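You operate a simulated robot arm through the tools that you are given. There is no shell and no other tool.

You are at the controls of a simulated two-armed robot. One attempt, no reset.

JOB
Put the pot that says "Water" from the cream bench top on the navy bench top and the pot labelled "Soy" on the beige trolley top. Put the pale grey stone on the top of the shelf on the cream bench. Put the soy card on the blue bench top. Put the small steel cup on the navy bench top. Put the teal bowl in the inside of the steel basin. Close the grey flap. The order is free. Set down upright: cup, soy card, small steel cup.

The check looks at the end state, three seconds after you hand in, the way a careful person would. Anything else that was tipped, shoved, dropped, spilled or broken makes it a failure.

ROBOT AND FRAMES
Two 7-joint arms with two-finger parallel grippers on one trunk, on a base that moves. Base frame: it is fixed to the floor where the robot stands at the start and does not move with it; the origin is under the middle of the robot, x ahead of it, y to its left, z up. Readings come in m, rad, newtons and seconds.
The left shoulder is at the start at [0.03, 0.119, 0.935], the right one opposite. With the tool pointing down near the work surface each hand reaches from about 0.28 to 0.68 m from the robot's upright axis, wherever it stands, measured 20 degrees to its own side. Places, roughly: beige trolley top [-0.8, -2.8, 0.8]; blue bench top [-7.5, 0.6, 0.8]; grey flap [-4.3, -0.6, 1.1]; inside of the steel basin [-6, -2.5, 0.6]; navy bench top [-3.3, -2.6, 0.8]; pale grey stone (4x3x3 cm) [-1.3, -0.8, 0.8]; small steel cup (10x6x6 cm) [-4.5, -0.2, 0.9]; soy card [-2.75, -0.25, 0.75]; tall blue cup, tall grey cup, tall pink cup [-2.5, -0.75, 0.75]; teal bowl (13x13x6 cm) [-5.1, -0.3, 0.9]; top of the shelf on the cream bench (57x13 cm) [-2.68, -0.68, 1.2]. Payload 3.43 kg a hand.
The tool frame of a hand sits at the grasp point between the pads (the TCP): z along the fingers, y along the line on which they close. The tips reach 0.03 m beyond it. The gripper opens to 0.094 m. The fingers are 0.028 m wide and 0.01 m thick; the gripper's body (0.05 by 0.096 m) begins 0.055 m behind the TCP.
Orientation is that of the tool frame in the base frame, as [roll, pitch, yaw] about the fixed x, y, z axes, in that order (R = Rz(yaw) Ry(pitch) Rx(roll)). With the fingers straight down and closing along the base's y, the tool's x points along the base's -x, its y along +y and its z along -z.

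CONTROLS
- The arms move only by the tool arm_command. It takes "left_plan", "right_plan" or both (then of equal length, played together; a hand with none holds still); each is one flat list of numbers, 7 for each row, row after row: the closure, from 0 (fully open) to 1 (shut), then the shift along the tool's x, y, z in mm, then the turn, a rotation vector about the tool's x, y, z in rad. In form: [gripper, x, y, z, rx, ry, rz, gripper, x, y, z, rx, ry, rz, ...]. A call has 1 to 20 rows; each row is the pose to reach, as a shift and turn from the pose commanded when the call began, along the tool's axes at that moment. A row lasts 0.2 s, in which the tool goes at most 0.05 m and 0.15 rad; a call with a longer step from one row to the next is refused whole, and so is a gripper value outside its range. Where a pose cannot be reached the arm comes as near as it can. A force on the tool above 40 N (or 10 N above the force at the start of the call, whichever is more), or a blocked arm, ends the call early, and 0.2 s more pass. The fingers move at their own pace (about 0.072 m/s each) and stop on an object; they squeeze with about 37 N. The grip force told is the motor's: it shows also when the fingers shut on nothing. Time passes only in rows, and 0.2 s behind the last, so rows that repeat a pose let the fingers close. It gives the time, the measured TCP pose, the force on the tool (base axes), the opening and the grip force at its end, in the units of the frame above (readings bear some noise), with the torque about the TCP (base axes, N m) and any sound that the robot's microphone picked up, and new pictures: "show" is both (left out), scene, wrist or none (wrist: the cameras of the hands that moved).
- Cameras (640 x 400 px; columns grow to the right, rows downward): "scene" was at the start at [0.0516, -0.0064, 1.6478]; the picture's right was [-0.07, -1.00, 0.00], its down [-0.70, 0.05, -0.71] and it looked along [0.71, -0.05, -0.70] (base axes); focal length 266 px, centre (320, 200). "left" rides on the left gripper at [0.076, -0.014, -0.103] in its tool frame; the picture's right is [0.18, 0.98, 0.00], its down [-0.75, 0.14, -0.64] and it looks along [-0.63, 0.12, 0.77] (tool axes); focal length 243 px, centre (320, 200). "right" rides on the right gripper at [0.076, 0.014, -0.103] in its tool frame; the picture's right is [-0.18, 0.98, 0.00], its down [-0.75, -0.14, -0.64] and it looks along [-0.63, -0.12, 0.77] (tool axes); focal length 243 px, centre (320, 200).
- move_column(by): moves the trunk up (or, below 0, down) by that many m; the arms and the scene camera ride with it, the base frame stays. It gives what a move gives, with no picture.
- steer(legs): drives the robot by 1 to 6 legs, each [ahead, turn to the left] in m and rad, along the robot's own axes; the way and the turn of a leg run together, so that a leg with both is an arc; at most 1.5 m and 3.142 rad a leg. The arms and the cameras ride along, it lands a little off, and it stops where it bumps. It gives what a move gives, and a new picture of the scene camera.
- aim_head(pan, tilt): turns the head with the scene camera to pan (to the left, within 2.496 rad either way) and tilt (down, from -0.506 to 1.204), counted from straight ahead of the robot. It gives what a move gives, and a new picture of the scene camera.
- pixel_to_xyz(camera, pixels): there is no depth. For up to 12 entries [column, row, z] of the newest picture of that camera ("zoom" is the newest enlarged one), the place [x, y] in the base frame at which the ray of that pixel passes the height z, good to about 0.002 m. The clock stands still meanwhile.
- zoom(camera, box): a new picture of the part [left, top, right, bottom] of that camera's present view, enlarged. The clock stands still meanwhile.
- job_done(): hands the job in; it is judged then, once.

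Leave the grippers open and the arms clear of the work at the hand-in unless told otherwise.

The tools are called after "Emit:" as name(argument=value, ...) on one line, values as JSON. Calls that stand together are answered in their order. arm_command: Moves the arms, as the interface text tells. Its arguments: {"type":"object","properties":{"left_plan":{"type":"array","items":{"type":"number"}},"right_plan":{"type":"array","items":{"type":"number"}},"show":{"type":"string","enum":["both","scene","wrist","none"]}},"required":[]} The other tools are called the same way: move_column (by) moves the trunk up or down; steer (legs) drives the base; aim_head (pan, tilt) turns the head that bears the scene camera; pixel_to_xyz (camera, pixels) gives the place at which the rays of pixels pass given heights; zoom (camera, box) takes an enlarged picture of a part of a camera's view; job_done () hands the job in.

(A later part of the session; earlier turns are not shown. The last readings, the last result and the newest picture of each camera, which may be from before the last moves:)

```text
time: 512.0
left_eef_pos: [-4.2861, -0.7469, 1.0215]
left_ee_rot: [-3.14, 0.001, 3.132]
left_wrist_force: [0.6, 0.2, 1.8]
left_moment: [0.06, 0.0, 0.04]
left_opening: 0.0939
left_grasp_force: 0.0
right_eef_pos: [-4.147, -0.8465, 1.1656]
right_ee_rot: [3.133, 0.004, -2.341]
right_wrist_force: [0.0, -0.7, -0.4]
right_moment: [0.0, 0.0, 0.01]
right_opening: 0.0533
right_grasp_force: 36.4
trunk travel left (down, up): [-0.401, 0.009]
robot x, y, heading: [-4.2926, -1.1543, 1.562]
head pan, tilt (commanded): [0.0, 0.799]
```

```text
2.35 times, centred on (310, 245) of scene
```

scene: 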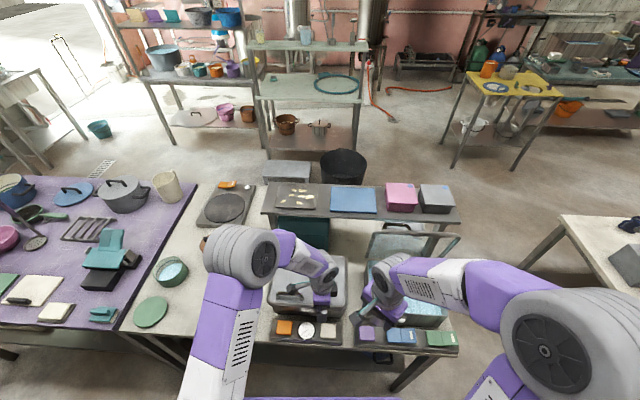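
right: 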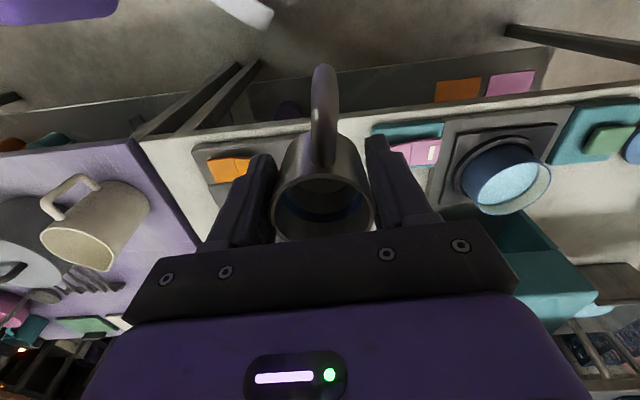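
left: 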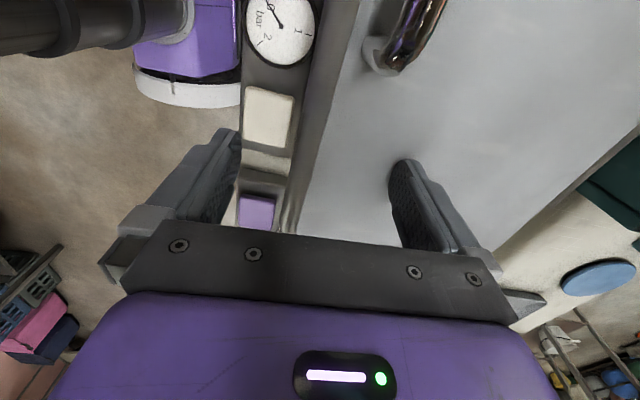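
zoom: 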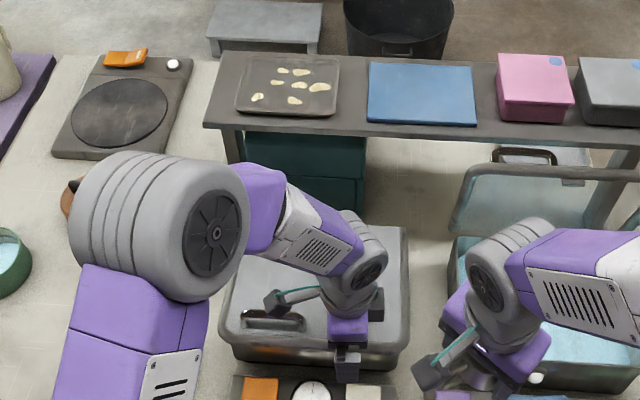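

The flap stays where I leave it, at about 70°. I raise the hand 6 cm, move it over the flap, close the fingers and will press the flap down from above.

Emit:
arm_command(left_plan=[0, 0, 0, -30, 0, 0, 0, 0, 0, 0, -60, 0, 0, 0, 0.4, 0, 25, -65, 0, 0, 0, 0.8, 0, 45, -65, 0, 0, 0, 1, 0, 45, -65, 0, 0, 0, 1, 0, 45, -65, 0, 0, 0, 1, 0, 45, -65, 0, 0, 0], show="both")

Emit:
zoom(camera="scene", box=[230, 160, 390, 330])

```text
time: 513.6
left_eef_pos: [-4.2858, -0.7048, 1.0881]
left_ee_rot: [3.139, 0.001, 3.129]
left_wrist_force: [-3.1, -17.7, 19.9]
left_moment: [1.03, 0.45, -1.73]
left_opening: 0.0437
left_grasp_force: 36.9
right_eef_pos: [-4.1458, -0.8495, 1.1674]
right_ee_rot: [3.131, 0.005, -2.339]
right_wrist_force: [0.2, -0.3, -1.6]
right_moment: [0.0, 0.0, -0.02]
right_opening: 0.053
right_grasp_force: 37.0
trunk travel left (down, up): [-0.401, 0.009]
robot x, y, heading: [-4.2886, -1.1575, 1.565]
head pan, tilt (commanded): [0.0, 0.799]
```

scene: 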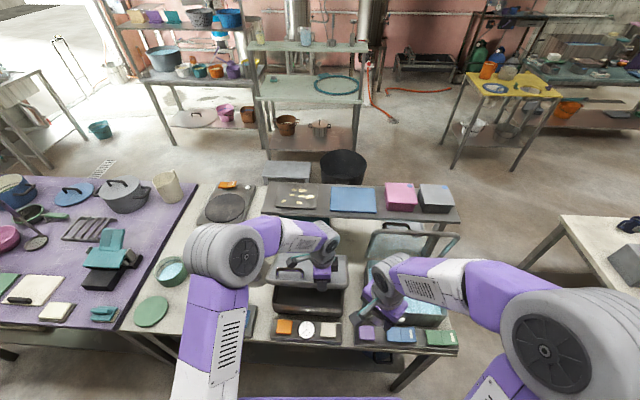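
left: 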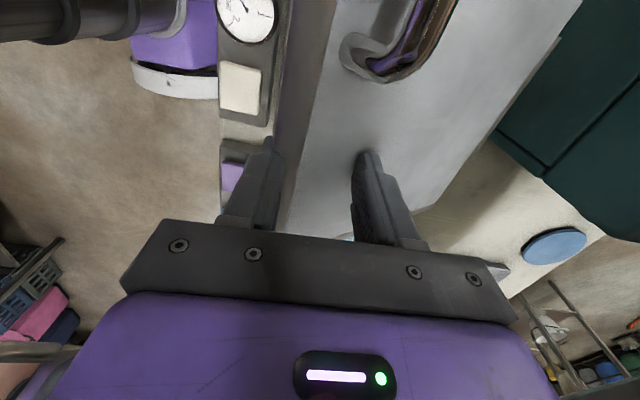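

```text
2.35 times, centred on (310, 245) of scene
```

zoom: 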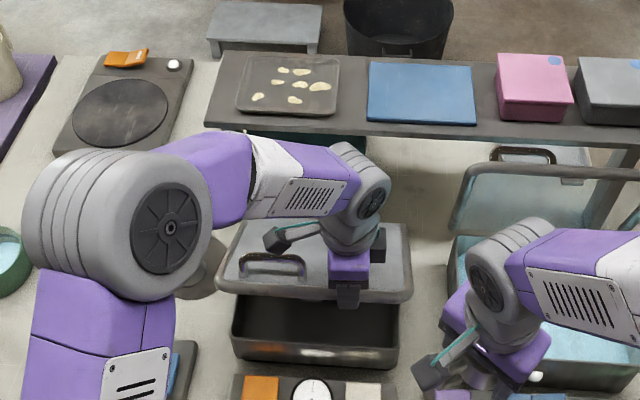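

The fingers have caught the flap's edge again: it came up with the south finger. I reopen them and look at where the flap goes.

Emit:
arm_command(left_plan=[0.4, 0, 0, 0, 0, 0, 0, 0.2, 0, 0, 0, 0, 0, 0, 0, 0, 0, 0, 0, 0, 0, 0, 0, 0, 0, 0, 0, 0], show="wrist")

Emit:
zoom(camera="scene", box=[230, 160, 390, 330])

```text
time: 514.6
left_eef_pos: [-4.2863, -0.7019, 1.0862]
left_ee_rot: [3.142, 0.001, 3.132]
left_wrist_force: [-0.2, 1.0, 0.8]
left_moment: [0.12, 0.03, 0.01]
left_opening: 0.0941
left_grasp_force: 0.1
right_eef_pos: [-4.146, -0.8462, 1.1664]
right_ee_rot: [3.134, 0.003, -2.339]
right_wrist_force: [-0.2, 0.5, 0.2]
right_moment: [-0.01, 0.04, 0.0]
right_opening: 0.0529
right_grasp_force: 37.1
trunk travel left (down, up): [-0.401, 0.009]
robot x, y, heading: [-4.2953, -1.1538, 1.57]
head pan, tilt (commanded): [0.0, 0.799]
```

left: 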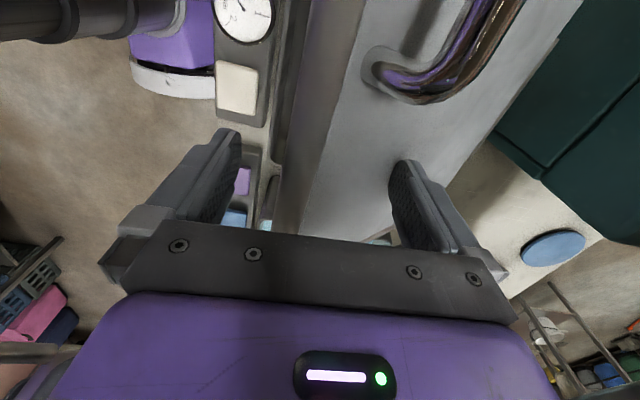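

```text
2.35 times, centred on (310, 245) of scene
```

zoom: 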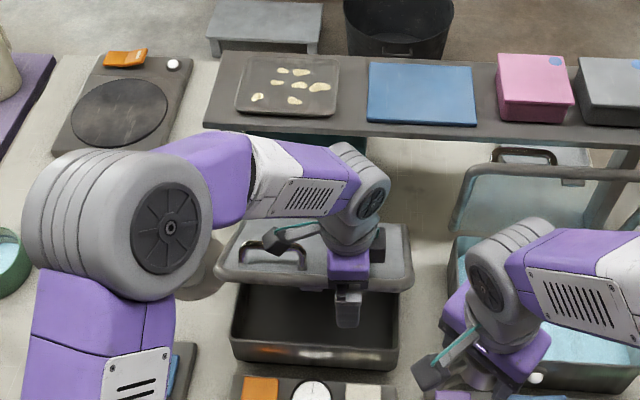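

The flap rests at about 50°. I raise the hand clear of it to see whether the flap stays or springs back.

Emit:
arm_command(left_plan=[0, 0, 0, -30, 0, 0, 0, 0, 0, 0, -60, 0, 0, 0, 0, 0, 0, -95, 0, 0, 0, 0, 0, 0, -135, 0, 0, 0, 0, 0, 0, -135, 0, 0, 0, 0, 0, 0, -135, 0, 0, 0], show="both")

Emit:
zoom(camera="scene", box=[230, 160, 390, 330])

```text
time: 516.0
left_eef_pos: [-4.2868, -0.7001, 1.2199]
left_ee_rot: [-3.14, 0.0, 3.134]
left_wrist_force: [0.4, 0.2, -0.3]
left_moment: [-0.01, -0.05, -0.01]
left_opening: 0.0939
left_grasp_force: 0.0
right_eef_pos: [-4.1456, -0.8462, 1.1659]
right_ee_rot: [3.133, 0.005, -2.341]
right_wrist_force: [-0.4, -0.6, -0.5]
right_moment: [-0.02, 0.0, 0.0]
right_opening: 0.0531
right_grasp_force: 37.0
trunk travel left (down, up): [-0.401, 0.009]
robot x, y, heading: [-4.2947, -1.1539, 1.562]
head pan, tilt (commanded): [0.0, 0.799]
```

scene: 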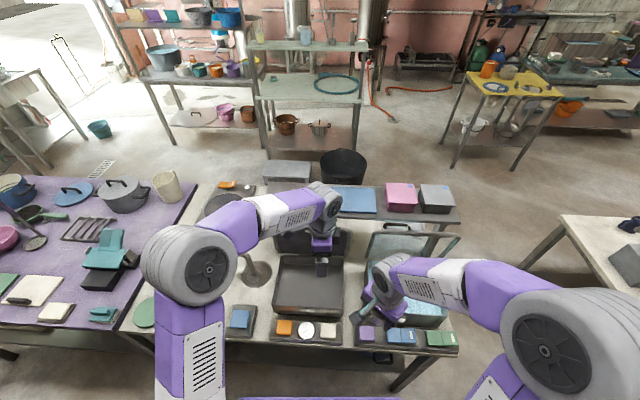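
left: 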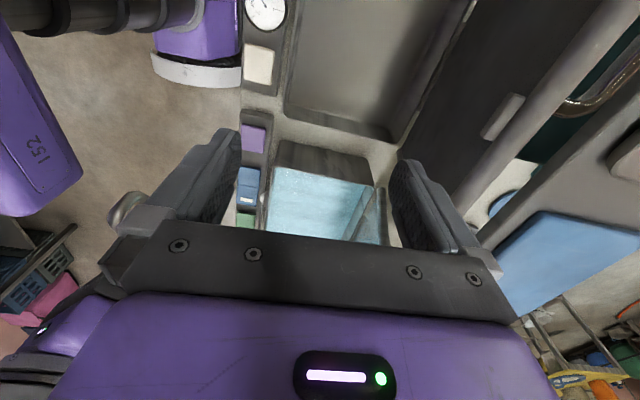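

```text
2.35 times, centred on (310, 245) of scene
```

zoom: 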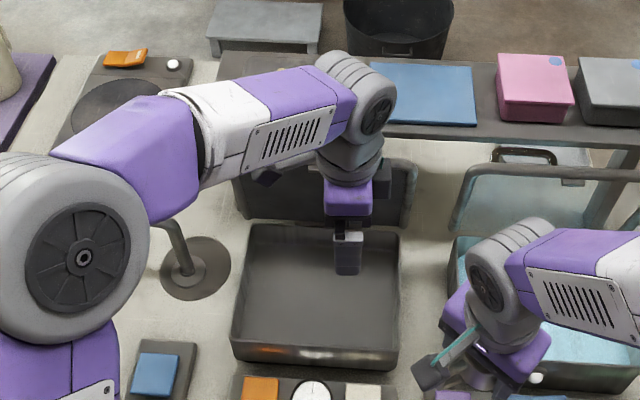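

The flap sprang back upright, so it must be pushed fully down. I will get the closed fingers behind it, between flap and shelf, and push it all the way. First I drive 3 cm closer for reach, and close the fingers.

Emit:
steer(legs=[[0.03, 0]])

Emit:
arm_command(left_plan=[0.5, 0, 0, -10, 0, 0, 0, 1, 0, 0, -20, 0, 0, 0, 1, 5, 0, -25, 0, 0, 0, 1, 10, 0, -25, 0, 0, 0, 1, 16, 0, -25, 0, 0, 0], show="both")

Emit:
zoom(camera="left", box=[160, 0, 640, 260])

```text
time: 516.8
left_eef_pos: [-4.286, -0.6735, 1.222]
left_ee_rot: [3.14, 0.003, 3.132]
left_wrist_force: [-0.8, -0.4, 0.4]
left_moment: [0.0, 0.01, 0.02]
left_opening: 0.0938
left_grasp_force: 0.1
right_eef_pos: [-4.1456, -0.8193, 1.1659]
right_ee_rot: [3.132, 0.004, -2.341]
right_wrist_force: [0.0, 0.1, 0.2]
right_moment: [0.03, 0.0, -0.03]
right_opening: 0.0532
right_grasp_force: 36.9
trunk travel left (down, up): [-0.401, 0.009]
robot x, y, heading: [-4.2948, -1.1238, 1.562]
head pan, tilt (commanded): [0.0, 0.799]
```

scene: 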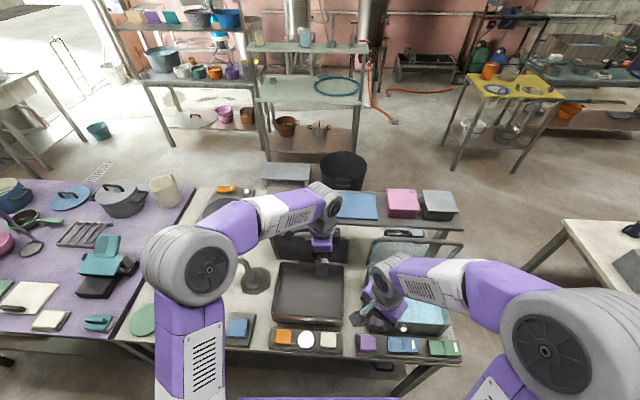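

```text
time: 518.0
left_eef_pos: [-4.3014, -0.6709, 1.2451]
left_ee_rot: [-3.14, 0.001, 3.132]
left_wrist_force: [-0.2, 0.0, 0.3]
left_moment: [-0.02, -0.02, 0.02]
left_opening: 0.0
left_grasp_force: 33.2
right_eef_pos: [-4.1463, -0.8168, 1.1668]
right_ee_rot: [3.134, 0.001, -2.339]
right_wrist_force: [-0.4, 0.6, -0.4]
right_moment: [0.04, -0.01, -0.02]
right_opening: 0.0534
right_grasp_force: 37.5
trunk travel left (down, up): [-0.401, 0.009]
robot x, y, heading: [-4.2961, -1.1289, 1.568]
head pan, tilt (commanded): [0.0, 0.799]
```

scene: 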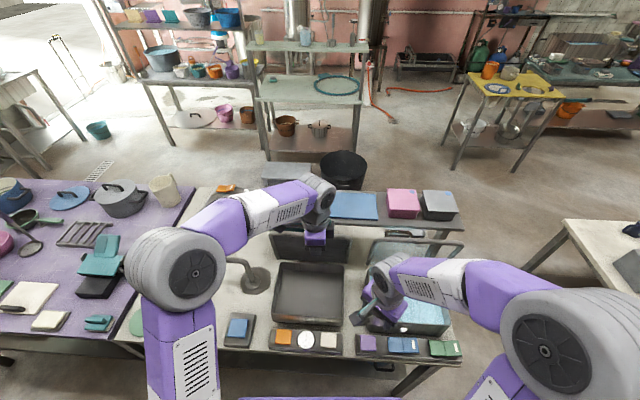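
left: 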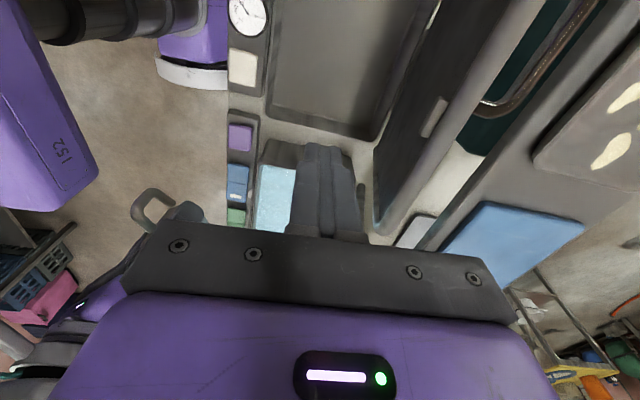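

```text
1.33 times, centred on (400, 130) of left
```

zoom: 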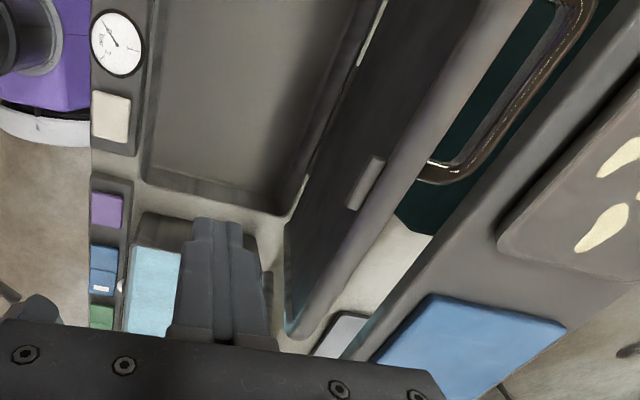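

Fingers closed. I move north over the gap to y≈−0.540, still above, and check from the wrist camera.

Emit:
arm_command(left_plan=[1, 0, 33, 0, 0, 0, 0, 1, 0, 66, 2, 0, 0, 0, 1, 0, 100, 5, 0, 0, 0, 1, 0, 131, 8, 0, 0, 0, 1, 0, 131, 8, 0, 0, 0], show="wrist")

Emit:
zoom(camera="left", box=[200, 0, 520, 240])

```text
time: 519.2
left_eef_pos: [-4.3014, -0.5387, 1.238]
left_ee_rot: [-3.14, 0.0, 3.132]
left_wrist_force: [0.8, -1.2, -0.7]
left_moment: [-0.01, 0.02, 0.02]
left_opening: 0.0
left_grasp_force: 33.0
right_eef_pos: [-4.1472, -0.8181, 1.1661]
right_ee_rot: [3.134, 0.005, -2.34]
right_wrist_force: [0.1, -0.1, -0.7]
right_moment: [0.02, -0.01, -0.01]
right_opening: 0.0532
right_grasp_force: 36.7
trunk travel left (down, up): [-0.401, 0.009]
robot x, y, heading: [-4.2937, -1.1266, 1.566]
head pan, tilt (commanded): [0.0, 0.799]
```

left: 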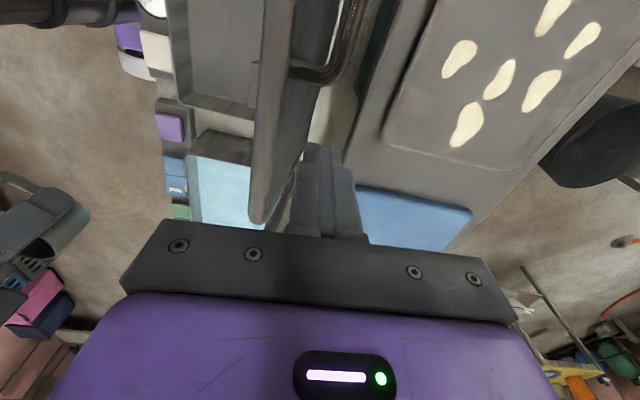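

```text
1.67 times, centred on (360, 120) of left
```

zoom: 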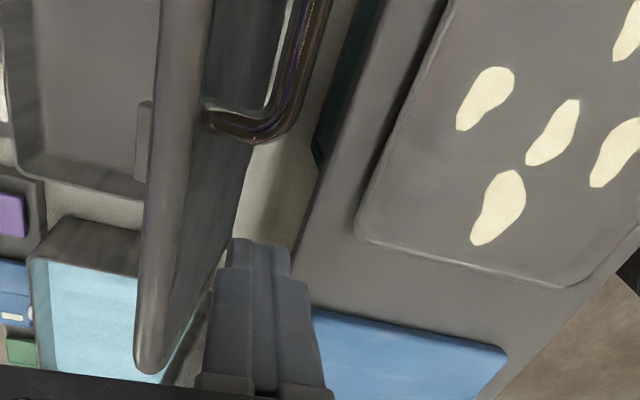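

Emit:
pixel_to_xyz(camera="zoom", pixels=[[298, 235, 1.169], [330, 150, 1.169], [185, 235, 1.174], [200, 100, 1.174], [150, 235, 1.174], [285, 130, 1.13], [206, 110, 1.13], [240, 130, 1.13]])

```text
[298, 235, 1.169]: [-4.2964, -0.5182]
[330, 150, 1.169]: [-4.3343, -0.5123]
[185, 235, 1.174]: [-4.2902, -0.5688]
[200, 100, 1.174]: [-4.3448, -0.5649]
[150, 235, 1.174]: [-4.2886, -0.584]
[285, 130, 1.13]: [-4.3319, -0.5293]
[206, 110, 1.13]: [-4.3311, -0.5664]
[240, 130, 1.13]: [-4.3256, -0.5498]
```

The finger pair fits in the gap: flap back edge at y≈−0.569, shelf edge at −0.518. I go down behind the flap and push it south along its arc to about 50°.

Emit:
arm_command(left_plan=[1, -4, -4, 30, 0, 0, 0, 1, -4, -4, 60, 0, 0, 0, 1, -4, -4, 83, 0, 0, 0, 1, -4, -20, 83, 0, 0, 0, 1, -4, -39, 87, 0, 0, 0, 1, -4, -55, 92, 0, 0, 0, 1, -4, -69, 100, 0, 0, 0, 1, -4, -84, 109, 0, 0, 0, 1, -4, -97, 118, 0, 0, 0, 1, -4, -110, 129, 0, 0, 0, 1, -4, -122, 140, 0, 0, 0, 1, -4, -122, 140, 0, 0, 0], show="both")

Emit:
zoom(camera="scene", box=[230, 160, 390, 330])

```text
time: 521.8
left_eef_pos: [-4.2962, -0.6623, 1.0985]
left_ee_rot: [-3.139, 0.001, 3.132]
left_wrist_force: [-0.6, 0.5, 0.4]
left_moment: [-0.01, 0.02, 0.01]
left_opening: 0.0003
left_grasp_force: 33.3
right_eef_pos: [-4.1458, -0.8163, 1.1658]
right_ee_rot: [3.133, 0.004, -2.343]
right_wrist_force: [-0.8, 0.9, 0.0]
right_moment: [0.01, 0.02, 0.01]
right_opening: 0.0532
right_grasp_force: 36.9
trunk travel left (down, up): [-0.401, 0.009]
robot x, y, heading: [-4.2931, -1.1251, 1.567]
head pan, tilt (commanded): [0.0, 0.799]
```

scene: 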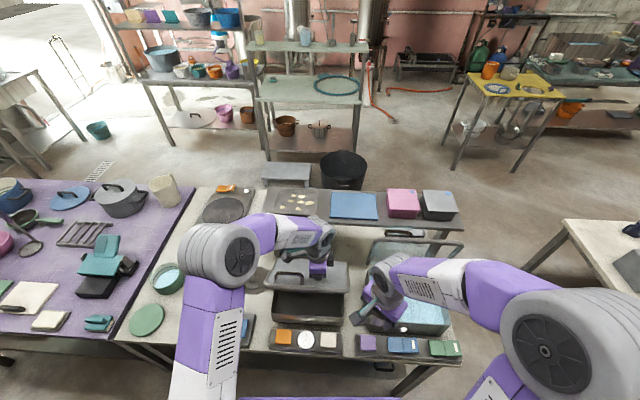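
left: 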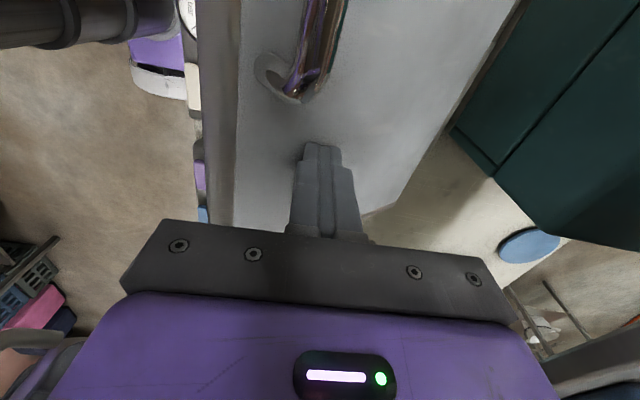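

```text
2.35 times, centred on (310, 245) of scene
```

zoom: 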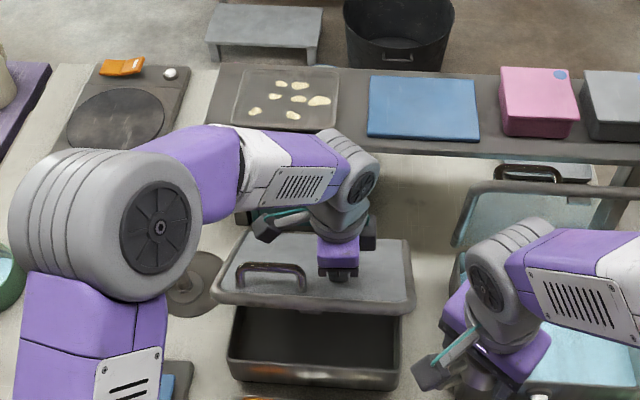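

The flap is at about 50° with the fingers on its outer face. I continue pushing it down along the arc.

Emit:
arm_command(left_plan=[1, 0, -10, 13, 0, 0, 0, 1, 0, -20, 26, 0, 0, 0, 1, 0, -28, 41, 0, 0, 0, 1, 0, -35, 56, 0, 0, 0, 1, 0, -40, 71, 0, 0, 0, 1, 0, -45, 87, 0, 0, 0, 1, 0, -45, 87, 0, 0, 0], show="both")

Emit:
zoom(camera="scene", box=[230, 160, 390, 330])

```text
time: 523.4
left_eef_pos: [-4.2971, -0.7072, 1.0112]
left_ee_rot: [-3.14, -0.001, 3.134]
left_wrist_force: [0.0, -0.3, 1.7]
left_moment: [0.0, 0.0, 0.0]
left_opening: 0.0
left_grasp_force: 33.1
right_eef_pos: [-4.1456, -0.8169, 1.1662]
right_ee_rot: [3.134, 0.003, -2.34]
right_wrist_force: [-0.7, -0.6, 0.5]
right_moment: [0.03, -0.03, 0.01]
right_opening: 0.0529
right_grasp_force: 37.3
trunk travel left (down, up): [-0.401, 0.009]
robot x, y, heading: [-4.2931, -1.1262, 1.564]
head pan, tilt (commanded): [0.0, 0.799]
```

scene: 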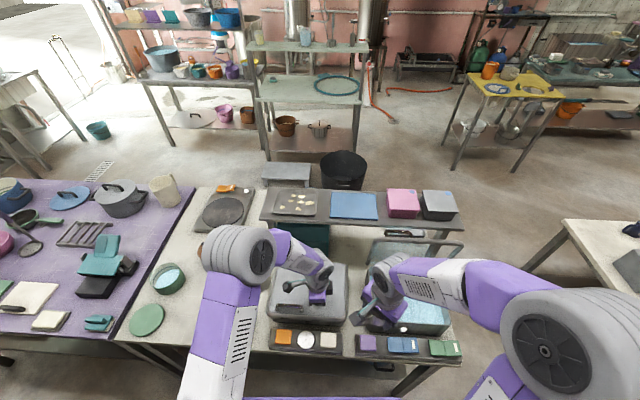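
left: 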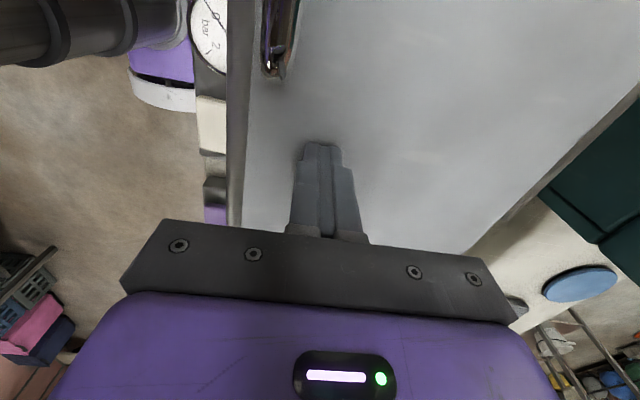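

```text
2.35 times, centred on (310, 245) of scene
```

zoom: 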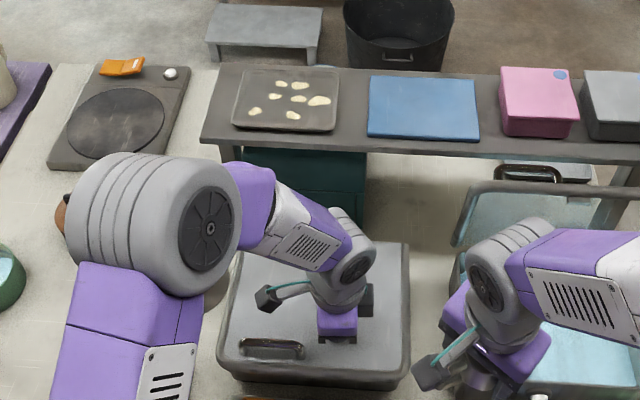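

Nearly shut (1.7 N only). I press the last bit straight down.

Emit:
arm_command(left_plan=[1, 0, -2, 8, 0, 0, 0, 1, 0, -3, 16, 0, 0, 0, 1, 0, -3, 24, 0, 0, 0, 1, 0, -3, 24, 0, 0, 0], show="none")

Emit:
arm_command(left_plan=[1, 0, 0, 6, 0, 0, 0, 1, 0, 0, 12, 0, 0, 0, 1, 0, 0, 12, 0, 0, 0], show="both")

```text
time: 524.1
left_eef_pos: [-4.298, -0.7102, 0.998]
left_ee_rot: [3.136, 0.0, 3.132]
left_wrist_force: [-4.6, -11.0, 28.7]
left_moment: [-0.36, 0.04, -0.03]
left_opening: 0.0
left_grasp_force: 33.4
right_eef_pos: [-4.1461, -0.817, 1.1668]
right_ee_rot: [3.132, 0.005, -2.34]
right_wrist_force: [0.2, 0.3, -0.3]
right_moment: [-0.04, -0.03, 0.01]
right_opening: 0.0533
right_grasp_force: 36.9
trunk travel left (down, up): [-0.401, 0.009]
robot x, y, heading: [-4.2915, -1.1265, 1.563]
head pan, tilt (commanded): [0.0, 0.799]
stopped in row 3 (left hand): the force on the tool passed its limit at 49 N (the readings are from after the stop); the commanded pose is now the measured one
```

```text
time: 524.5
left_eef_pos: [-4.299, -0.711, 0.9977]
left_ee_rot: [3.135, -0.001, 3.132]
left_wrist_force: [-5.8, -10.6, 25.4]
left_moment: [-0.39, -0.09, -0.03]
left_opening: 0.0
left_grasp_force: 32.7
right_eef_pos: [-4.1456, -0.8186, 1.1656]
right_ee_rot: [3.133, 0.004, -2.341]
right_wrist_force: [0.1, 0.1, -0.7]
right_moment: [0.01, 0.0, 0.01]
right_opening: 0.0534
right_grasp_force: 37.3
trunk travel left (down, up): [-0.401, 0.009]
robot x, y, heading: [-4.2939, -1.1278, 1.563]
head pan, tilt (commanded): [0.0, 0.799]
stopped in row 1 (left hand): the force on the tool passed its limit at 47 N (the readings are from after the stop); the commanded pose is now the measured one
```

scene: 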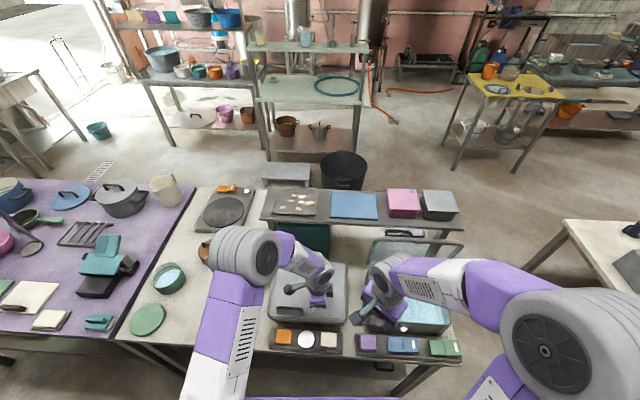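
left: 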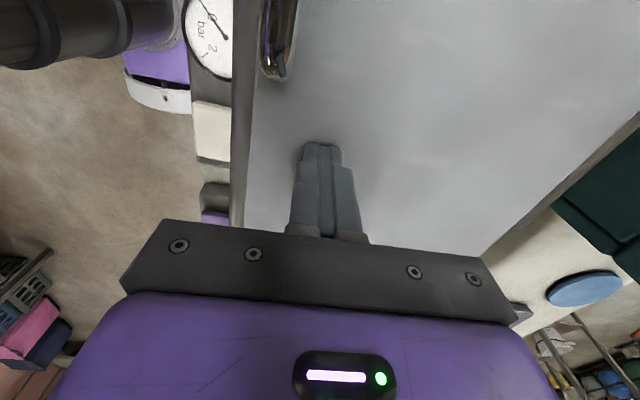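

It is pressed shut (49 N at tip z≈0.968). I raise the hand slowly by 5 cm and see whether the flap stays closed.

Emit:
arm_command(left_plan=[1, 0, 0, -10, 0, 0, 0, 1, 0, 0, -25, 0, 0, 0, 1, 0, 0, -50, 0, 0, 0, 1, 0, 0, -50, 0, 0, 0], show="both")

Emit:
zoom(camera="scene", box=[230, 160, 390, 330])

```text
time: 525.5
left_eef_pos: [-4.2992, -0.7078, 1.0461]
left_ee_rot: [3.136, 0.0, 3.132]
left_wrist_force: [0.9, 0.5, 1.0]
left_moment: [0.0, 0.01, 0.0]
left_opening: 0.0001
left_grasp_force: 32.9
right_eef_pos: [-4.1463, -0.8172, 1.1662]
right_ee_rot: [3.132, 0.002, -2.339]
right_wrist_force: [0.3, -0.3, -0.2]
right_moment: [-0.01, 0.03, 0.02]
right_opening: 0.0532
right_grasp_force: 36.9
trunk travel left (down, up): [-0.401, 0.009]
robot x, y, heading: [-4.2929, -1.1286, 1.56]
head pan, tilt (commanded): [0.0, 0.799]
```

scene: 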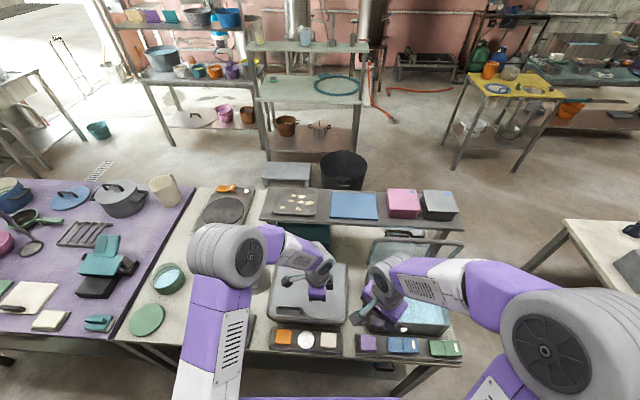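
left: 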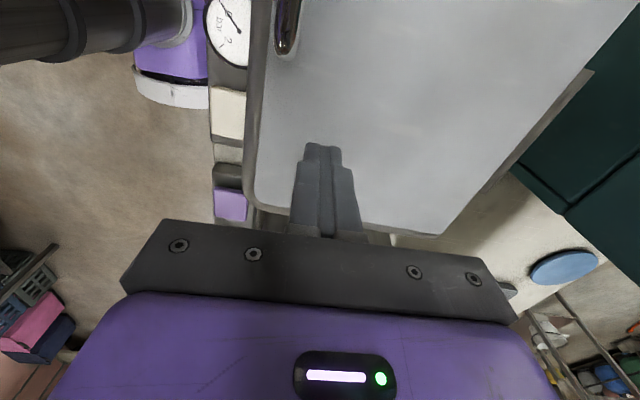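

```text
2.35 times, centred on (310, 245) of scene
```

zoom: 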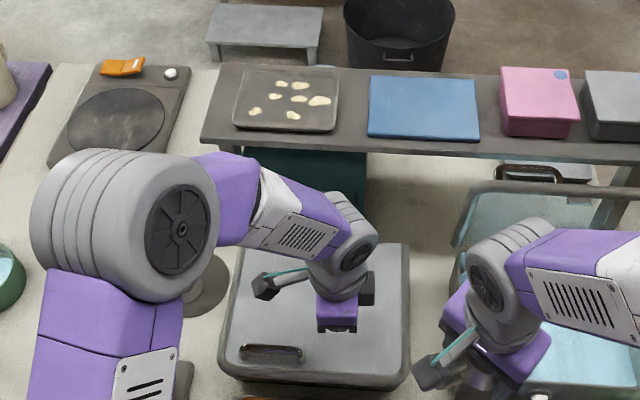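

The flap stays shut. I raise the hand further, draw it back and turn it to normal, then check the flap in full view.

Emit:
arm_command(left_plan=[1, 0, 0, -40, 0, 0, 0, 1, 0, 0, -80, 0, 0, 0, 1, 0, 0, -120, 0, 0, 0, 0.6, 0, -20, -150, 0, 0, 0, 0.3, 10, -50, -170, 0, 0, 0, 0, 30, -85, -175, 0, 0, 0, 0, 60, -110, -175, 0, 0, 0, 0, 95, -130, -175, 0, 0, 0, 0, 130, -140, -175, 0, 0, 0, 0, 165, -145, -175, 0, 0, 0, 0, 200, -145, -175, 0, 0, 0, 0, 200, -145, -175, 0, 0, 0], show="scene")

Emit:
arm_command(left_plan=[0, 0, 0, 10, 0, 0, -0.143, 0, 0, 0, 20, 0, 0, -0.286, 0, 0, 0, 30, 0, 0, -0.429, 0, 0, 0, 40, 0, 0, -0.572, 0, 0, 0, 40, 0, 0, -0.715, 0, 0, 0, 40, 0, 0, -0.858, 0, 0, 0, 40, 0, 0, -1.0, 0, 0, 0, 40, 0, 0, -1.143, 0, 0, 0, 40, 0, 0, -1.286, 0, 0, 0, 40, 0, 0, -1.43, 0, 0, 0, 40, 0, 0, -1.57, 0, 0, 0, 40, 0, 0, -1.57], show="scene")

Emit:
zoom(camera="scene", box=[230, 160, 430, 350])

```text
time: 528.1
left_eef_pos: [-4.5005, -0.8518, 1.2184]
left_ee_rot: [3.136, -0.001, 3.132]
left_wrist_force: [0.4, -0.2, -0.3]
left_moment: [-0.01, 0.0, 0.01]
left_opening: 0.0942
left_grasp_force: 0.0
right_eef_pos: [-4.1456, -0.8164, 1.1655]
right_ee_rot: [3.133, 0.001, -2.341]
right_wrist_force: [-1.2, -0.3, 0.3]
right_moment: [0.03, 0.0, 0.02]
right_opening: 0.0531
right_grasp_force: 37.1
trunk travel left (down, up): [-0.401, 0.009]
robot x, y, heading: [-4.2964, -1.1288, 1.568]
head pan, tilt (commanded): [0.0, 0.799]
```

scene: 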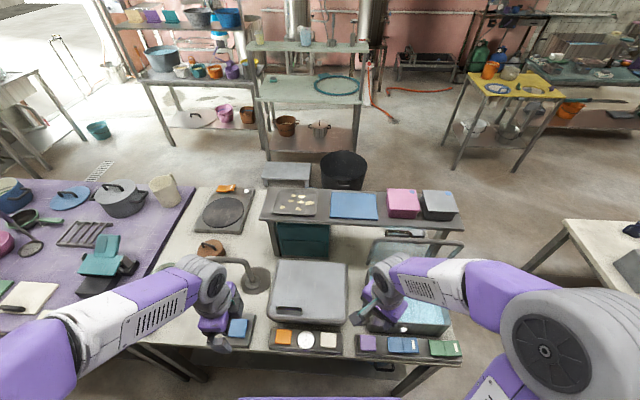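

```text
time: 530.7
left_eef_pos: [-4.4993, -0.851, 1.1806]
left_ee_rot: [3.141, 0.006, -1.58]
left_wrist_force: [-0.9, 0.9, 0.0]
left_moment: [-0.01, 0.01, 0.0]
left_opening: 0.094
left_grasp_force: 0.0
right_eef_pos: [-4.1466, -0.8177, 1.1661]
right_ee_rot: [3.134, 0.003, -2.342]
right_wrist_force: [0.3, 0.3, -1.3]
right_moment: [0.0, -0.02, -0.02]
right_opening: 0.0533
right_grasp_force: 37.3
trunk travel left (down, up): [-0.401, 0.009]
robot x, y, heading: [-4.2953, -1.1265, 1.566]
head pan, tilt (commanded): [0.0, 0.799]
```

scene: 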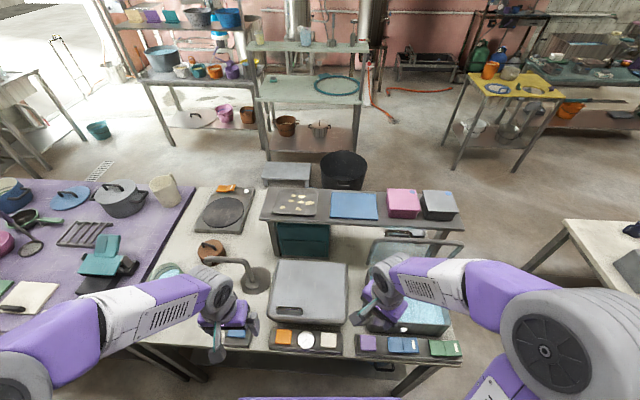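

```text
2.11 times, centred on (330, 255) of scene
```

zoom: 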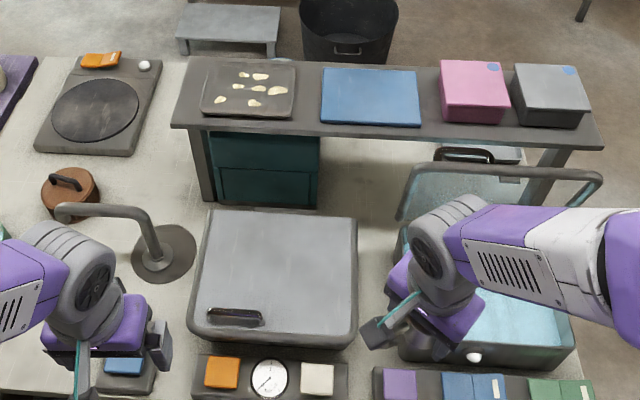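

The flap is closed and nothing around was disturbed. Last item: the steel cup to the navy bench. I back off and drive there, facing south at x≈−3.3.

Emit:
steer(legs=[[-0.43, 0], [0, -1.566], [0.95, 0], [0, -1.57]])

Emit:
aim_head(pan=0.2, tilt=0.7)

Emit:
zoom(camera="scene", box=[160, 150, 480, 350])

```text
time: 545.4
left_eef_pos: [-3.126, -1.8032, 1.1809]
left_ee_rot: [-3.141, 0.005, 1.599]
left_wrist_force: [0.1, -0.1, 0.1]
left_moment: [-0.01, 0.0, -0.04]
left_opening: 0.0939
left_grasp_force: 0.0
right_eef_pos: [-3.4782, -1.8499, 1.1668]
right_ee_rot: [3.132, 0.004, 0.84]
right_wrist_force: [1.0, -0.2, -0.4]
right_moment: [0.03, 0.04, 0.0]
right_opening: 0.0534
right_grasp_force: 36.3
trunk travel left (down, up): [-0.401, 0.009]
robot x, y, heading: [-3.3425, -1.5318, -1.535]
head pan, tilt (commanded): [0.0, 0.799]
```

scene: 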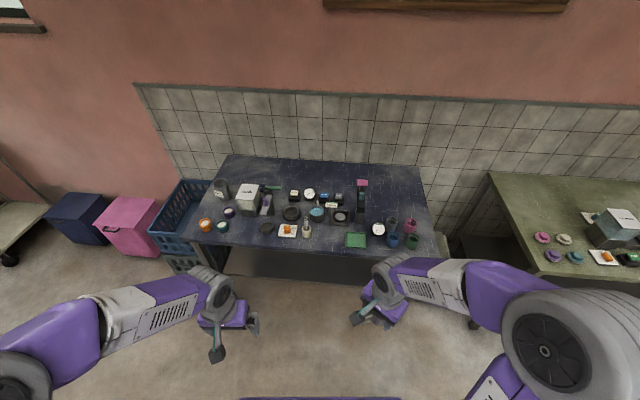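

```text
time: 546.1
left_eef_pos: [-3.1268, -1.8036, 1.1808]
left_ee_rot: [3.14, 0.006, 1.598]
left_wrist_force: [0.2, -0.1, -0.5]
left_moment: [0.02, 0.0, -0.07]
left_opening: 0.094
left_grasp_force: 0.1
right_eef_pos: [-3.4775, -1.8498, 1.1671]
right_ee_rot: [3.135, 0.003, 0.839]
right_wrist_force: [0.4, -0.3, -1.1]
right_moment: [0.04, -0.02, -0.04]
right_opening: 0.0533
right_grasp_force: 37.0
trunk travel left (down, up): [-0.401, 0.009]
robot x, y, heading: [-3.3421, -1.5352, -1.534]
head pan, tilt (commanded): [0.201, 0.7]
```

scene: 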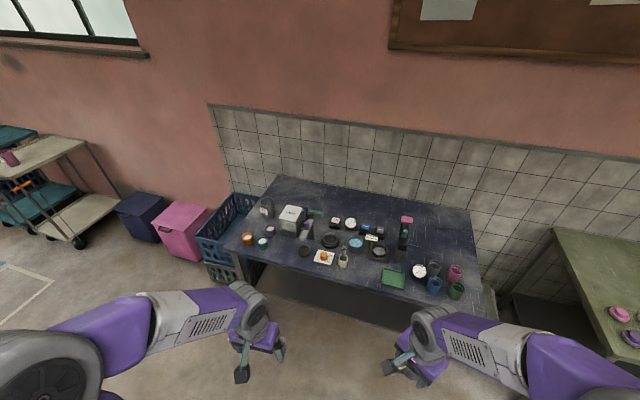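

```text
2.00 times, centred on (320, 250) of scene
```

zoom: 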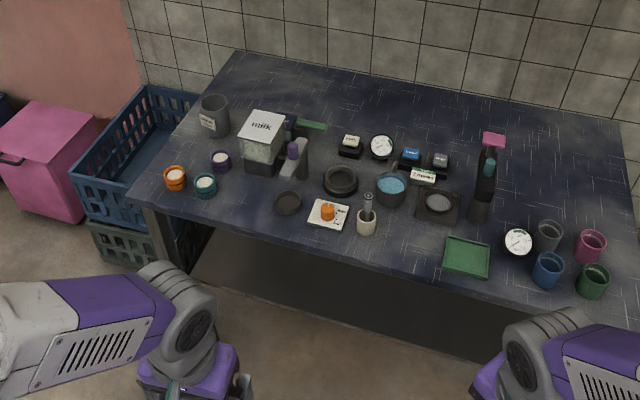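

Free spot candidates: between the cream cup (367,220) and the green dish (467,258) near the front, around zoom (412,252). I measure it.

Emit:
pixel_to_xyz(camera="zoom", pixels=[[412, 252, 0.81], [378, 232, 0.81], [367, 232, 0.81], [442, 268, 0.82], [447, 240, 0.82], [412, 285, 0.81], [438, 220, 0.82], [405, 200, 0.81], [490, 278, 0.82], [213, 135, 0.81]])

```text
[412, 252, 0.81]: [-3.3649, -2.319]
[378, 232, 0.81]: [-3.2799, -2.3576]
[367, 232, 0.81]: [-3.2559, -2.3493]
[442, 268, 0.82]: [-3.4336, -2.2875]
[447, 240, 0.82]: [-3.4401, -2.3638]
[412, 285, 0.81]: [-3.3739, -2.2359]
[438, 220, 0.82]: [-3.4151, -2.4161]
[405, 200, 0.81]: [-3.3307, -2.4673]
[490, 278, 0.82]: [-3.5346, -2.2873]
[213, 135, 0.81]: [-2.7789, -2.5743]
```

The spot (−3.36, −2.325) has about 0.15 × 0.17 m free. I drive 0.3 m ahead and lower the trunk 0.15 m.

Emit:
steer(legs=[[0.3, 0]])

Emit:
move_column(by=-0.15)

Emit:
aim_head(pan=0.0, tilt=0.9)

Emit:
zoom(camera="scene", box=[180, 130, 460, 320])

```text
time: 548.2
left_eef_pos: [-3.1152, -2.104, 1.1795]
left_ee_rot: [3.141, 0.006, 1.602]
left_wrist_force: [-0.2, -1.2, -0.6]
left_moment: [0.01, 0.02, 0.01]
left_opening: 0.0941
left_grasp_force: 0.0
right_eef_pos: [-3.4677, -2.1527, 1.1657]
right_ee_rot: [3.134, 0.004, 0.842]
right_wrist_force: [0.2, -0.2, -0.6]
right_moment: [-0.02, 0.02, 0.01]
right_opening: 0.0533
right_grasp_force: 37.3
trunk travel left (down, up): [-0.401, 0.009]
robot x, y, heading: [-3.3315, -1.8355, -1.534]
head pan, tilt (commanded): [0.201, 0.7]
```

scene: 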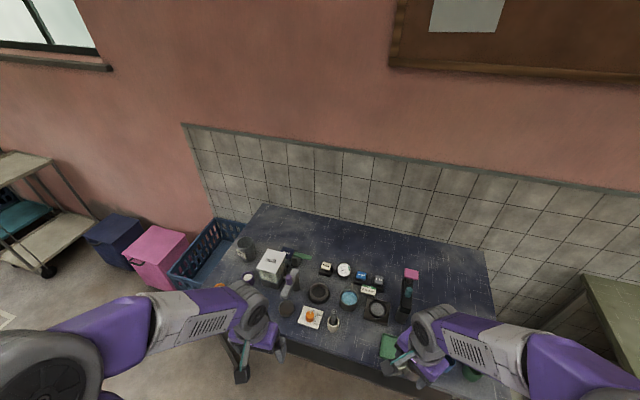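

```text
time: 550.0
left_eef_pos: [-3.1154, -2.1045, 1.0284]
left_ee_rot: [-3.141, 0.005, 1.6]
left_wrist_force: [0.6, 0.3, -0.8]
left_moment: [0.01, -0.02, 0.02]
left_opening: 0.0936
left_grasp_force: 0.1
right_eef_pos: [-3.4668, -2.1515, 1.0165]
right_ee_rot: [3.134, 0.003, 0.841]
right_wrist_force: [0.2, 0.0, -0.1]
right_moment: [0.01, 0.02, 0.03]
right_opening: 0.0532
right_grasp_force: 36.8
trunk travel left (down, up): [-0.251, 0.159]
robot x, y, heading: [-3.3345, -1.8382, -1.538]
head pan, tilt (commanded): [0.201, 0.7]
```

```text
time: 550.7
left_eef_pos: [-3.1139, -2.1032, 1.0295]
left_ee_rot: [-3.142, 0.005, 1.601]
left_wrist_force: [-0.4, 0.4, 0.1]
left_moment: [-0.02, 0.01, 0.0]
left_opening: 0.094
left_grasp_force: 0.0
right_eef_pos: [-3.4678, -2.1515, 1.0158]
right_ee_rot: [3.134, 0.003, 0.842]
right_wrist_force: [1.0, 0.4, -0.7]
right_moment: [-0.06, 0.04, -0.03]
right_opening: 0.0529
right_grasp_force: 37.1
trunk travel left (down, up): [-0.251, 0.159]
robot x, y, heading: [-3.33, -1.8393, -1.537]
head pan, tilt (commanded): [0.0, 0.901]
```

scene: 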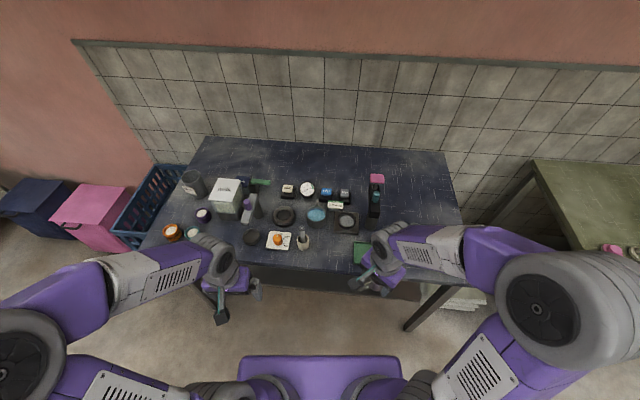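

```text
2.11 times, centred on (320, 225) of scene
```

zoom: 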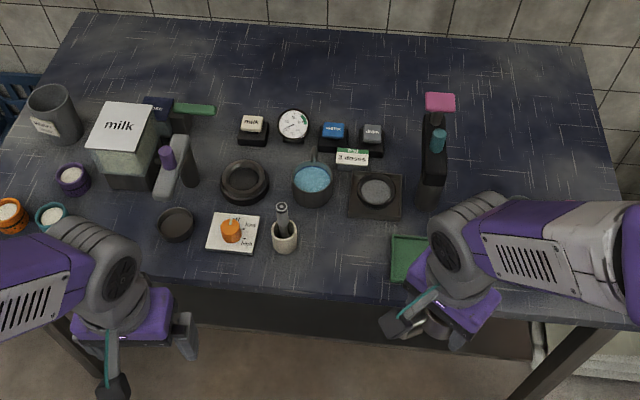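

Emit:
pixel_to_xyz(camera="zoom", pixels=[[342, 252, 0.81], [298, 248, 0.81], [285, 245, 0.81], [391, 262, 0.82], [393, 237, 0.82], [370, 220, 0.82], [342, 287, 0.81]])

```text
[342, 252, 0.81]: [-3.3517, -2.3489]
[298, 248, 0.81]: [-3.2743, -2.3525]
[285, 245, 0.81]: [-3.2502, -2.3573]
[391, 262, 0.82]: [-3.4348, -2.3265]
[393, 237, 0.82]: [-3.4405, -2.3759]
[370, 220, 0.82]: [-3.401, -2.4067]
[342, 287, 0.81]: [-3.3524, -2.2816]
```

I move the steel cup above (−3.355, −2.34) at z≈0.93.

Emit:
arm_command(right_plan=[1, -11, 35, 5, 0, 0, 0, 1, -22, 70, 15, 0, 0, 0, 1, -33, 105, 30, 0, 0, 0, 1, -44, 140, 48, 0, 0, 0, 1, -55, 175, 66, 0, 0, 0, 1, -65, 210, 86, 0, 0, 0, 1, -65, 210, 86, 0, 0, 0], show="both")

Emit:
zoom(camera="scene", box=[220, 170, 440, 310])

```text
time: 552.3
left_eef_pos: [-3.115, -2.1038, 1.0298]
left_ee_rot: [-3.142, 0.005, 1.601]
left_wrist_force: [0.6, 0.6, -0.2]
left_moment: [0.01, 0.01, 0.02]
left_opening: 0.0943
left_grasp_force: 0.0
right_eef_pos: [-3.3526, -2.3391, 0.9307]
right_ee_rot: [3.135, 0.002, 0.841]
right_wrist_force: [-0.2, 0.2, -0.4]
right_moment: [-0.04, -0.01, -0.01]
right_opening: 0.0532
right_grasp_force: 37.3
trunk travel left (down, up): [-0.251, 0.159]
robot x, y, heading: [-3.3292, -1.834, -1.537]
head pan, tilt (commanded): [0.0, 0.901]
```

scene: 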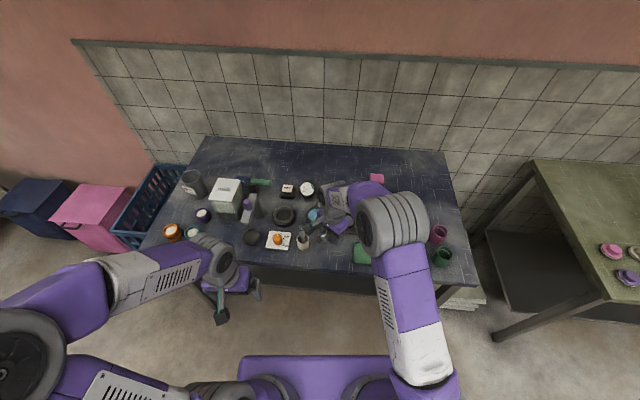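
right: 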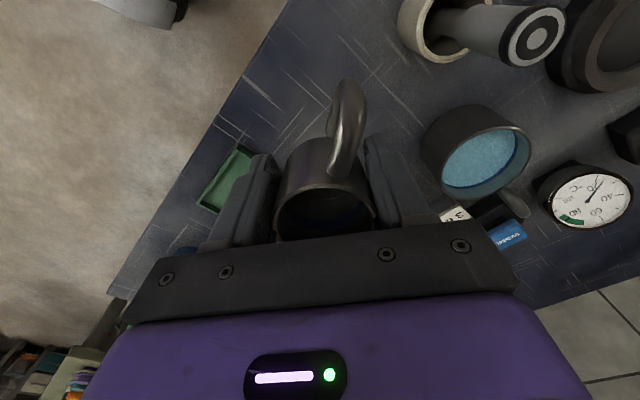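

```text
2.86 times, centred on (330, 240) of scene
```

zoom: 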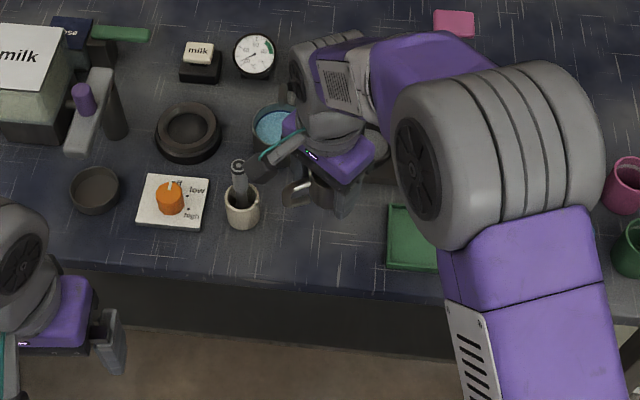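

The cup hangs over the free spot. I lower by the trunk: 6 cm, then in small steps to touchdown (expected TCP ≈0.85).

Emit:
move_column(by=-0.06)

Emit:
zoom(camera="right", box=[160, 20, 560, 270])

Emit:
move_column(by=-0.01)

```text
time: 553.3
left_eef_pos: [-3.1149, -2.1038, 0.9706]
left_ee_rot: [-3.141, 0.005, 1.6]
left_wrist_force: [-0.3, -0.2, -0.4]
left_moment: [0.01, 0.03, 0.0]
left_opening: 0.0939
left_grasp_force: 0.0
right_eef_pos: [-3.3513, -2.3402, 0.8694]
right_ee_rot: [3.131, 0.002, 0.842]
right_wrist_force: [0.8, 0.2, 0.4]
right_moment: [0.0, -0.02, 0.0]
right_opening: 0.0533
right_grasp_force: 37.5
trunk travel left (down, up): [-0.191, 0.219]
robot x, y, heading: [-3.3315, -1.837, -1.534]
head pan, tilt (commanded): [0.0, 0.901]
```

```text
1.60 times, centred on (360, 145) of right
```

zoom: 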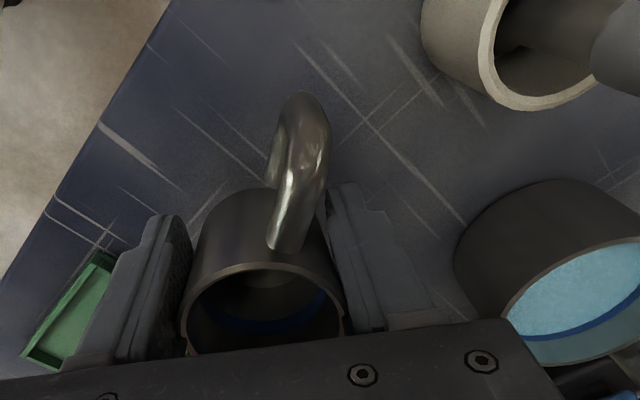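

```text
time: 553.9
left_eef_pos: [-3.1151, -2.1051, 0.9596]
left_ee_rot: [-3.141, 0.006, 1.599]
left_wrist_force: [0.2, 0.0, 0.0]
left_moment: [0.01, 0.03, 0.0]
left_opening: 0.094
left_grasp_force: 0.0
right_eef_pos: [-3.3522, -2.3397, 0.8609]
right_ee_rot: [3.131, 0.004, 0.842]
right_wrist_force: [1.0, -0.1, -0.2]
right_moment: [0.02, 0.02, 0.0]
right_opening: 0.053
right_grasp_force: 36.9
trunk travel left (down, up): [-0.181, 0.229]
robot x, y, heading: [-3.3321, -1.8339, -1.536]
head pan, tilt (commanded): [0.0, 0.901]
```

Emit:
move_column(by=-0.006)

Emit:
move_column(by=-0.005)

```text
time: 554.4
left_eef_pos: [-3.1146, -2.1028, 0.9537]
left_ee_rot: [3.14, 0.004, 1.601]
left_wrist_force: [-0.6, 0.1, 0.6]
left_moment: [-0.01, 0.03, 0.0]
left_opening: 0.094
left_grasp_force: 0.1
right_eef_pos: [-3.3531, -2.34, 0.854]
right_ee_rot: [3.136, 0.003, 0.843]
right_wrist_force: [0.4, -0.3, 0.3]
right_moment: [-0.01, -0.01, 0.03]
right_opening: 0.0535
right_grasp_force: 37.1
trunk travel left (down, up): [-0.175, 0.235]
robot x, y, heading: [-3.3358, -1.8358, -1.541]
head pan, tilt (commanded): [0.0, 0.901]
```

```text
time: 555.0
left_eef_pos: [-3.1155, -2.1041, 0.9489]
left_ee_rot: [-3.141, 0.005, 1.601]
left_wrist_force: [0.1, 0.4, 0.7]
left_moment: [0.04, 0.01, 0.0]
left_opening: 0.0939
left_grasp_force: 0.1
right_eef_pos: [-3.3527, -2.3404, 0.8498]
right_ee_rot: [3.135, 0.003, 0.84]
right_wrist_force: [0.5, -0.6, -1.5]
right_moment: [0.01, -0.01, 0.0]
right_opening: 0.0533
right_grasp_force: 37.1
trunk travel left (down, up): [-0.17, 0.24]
robot x, y, heading: [-3.3286, -1.8387, -1.536]
head pan, tilt (commanded): [0.0, 0.901]
```

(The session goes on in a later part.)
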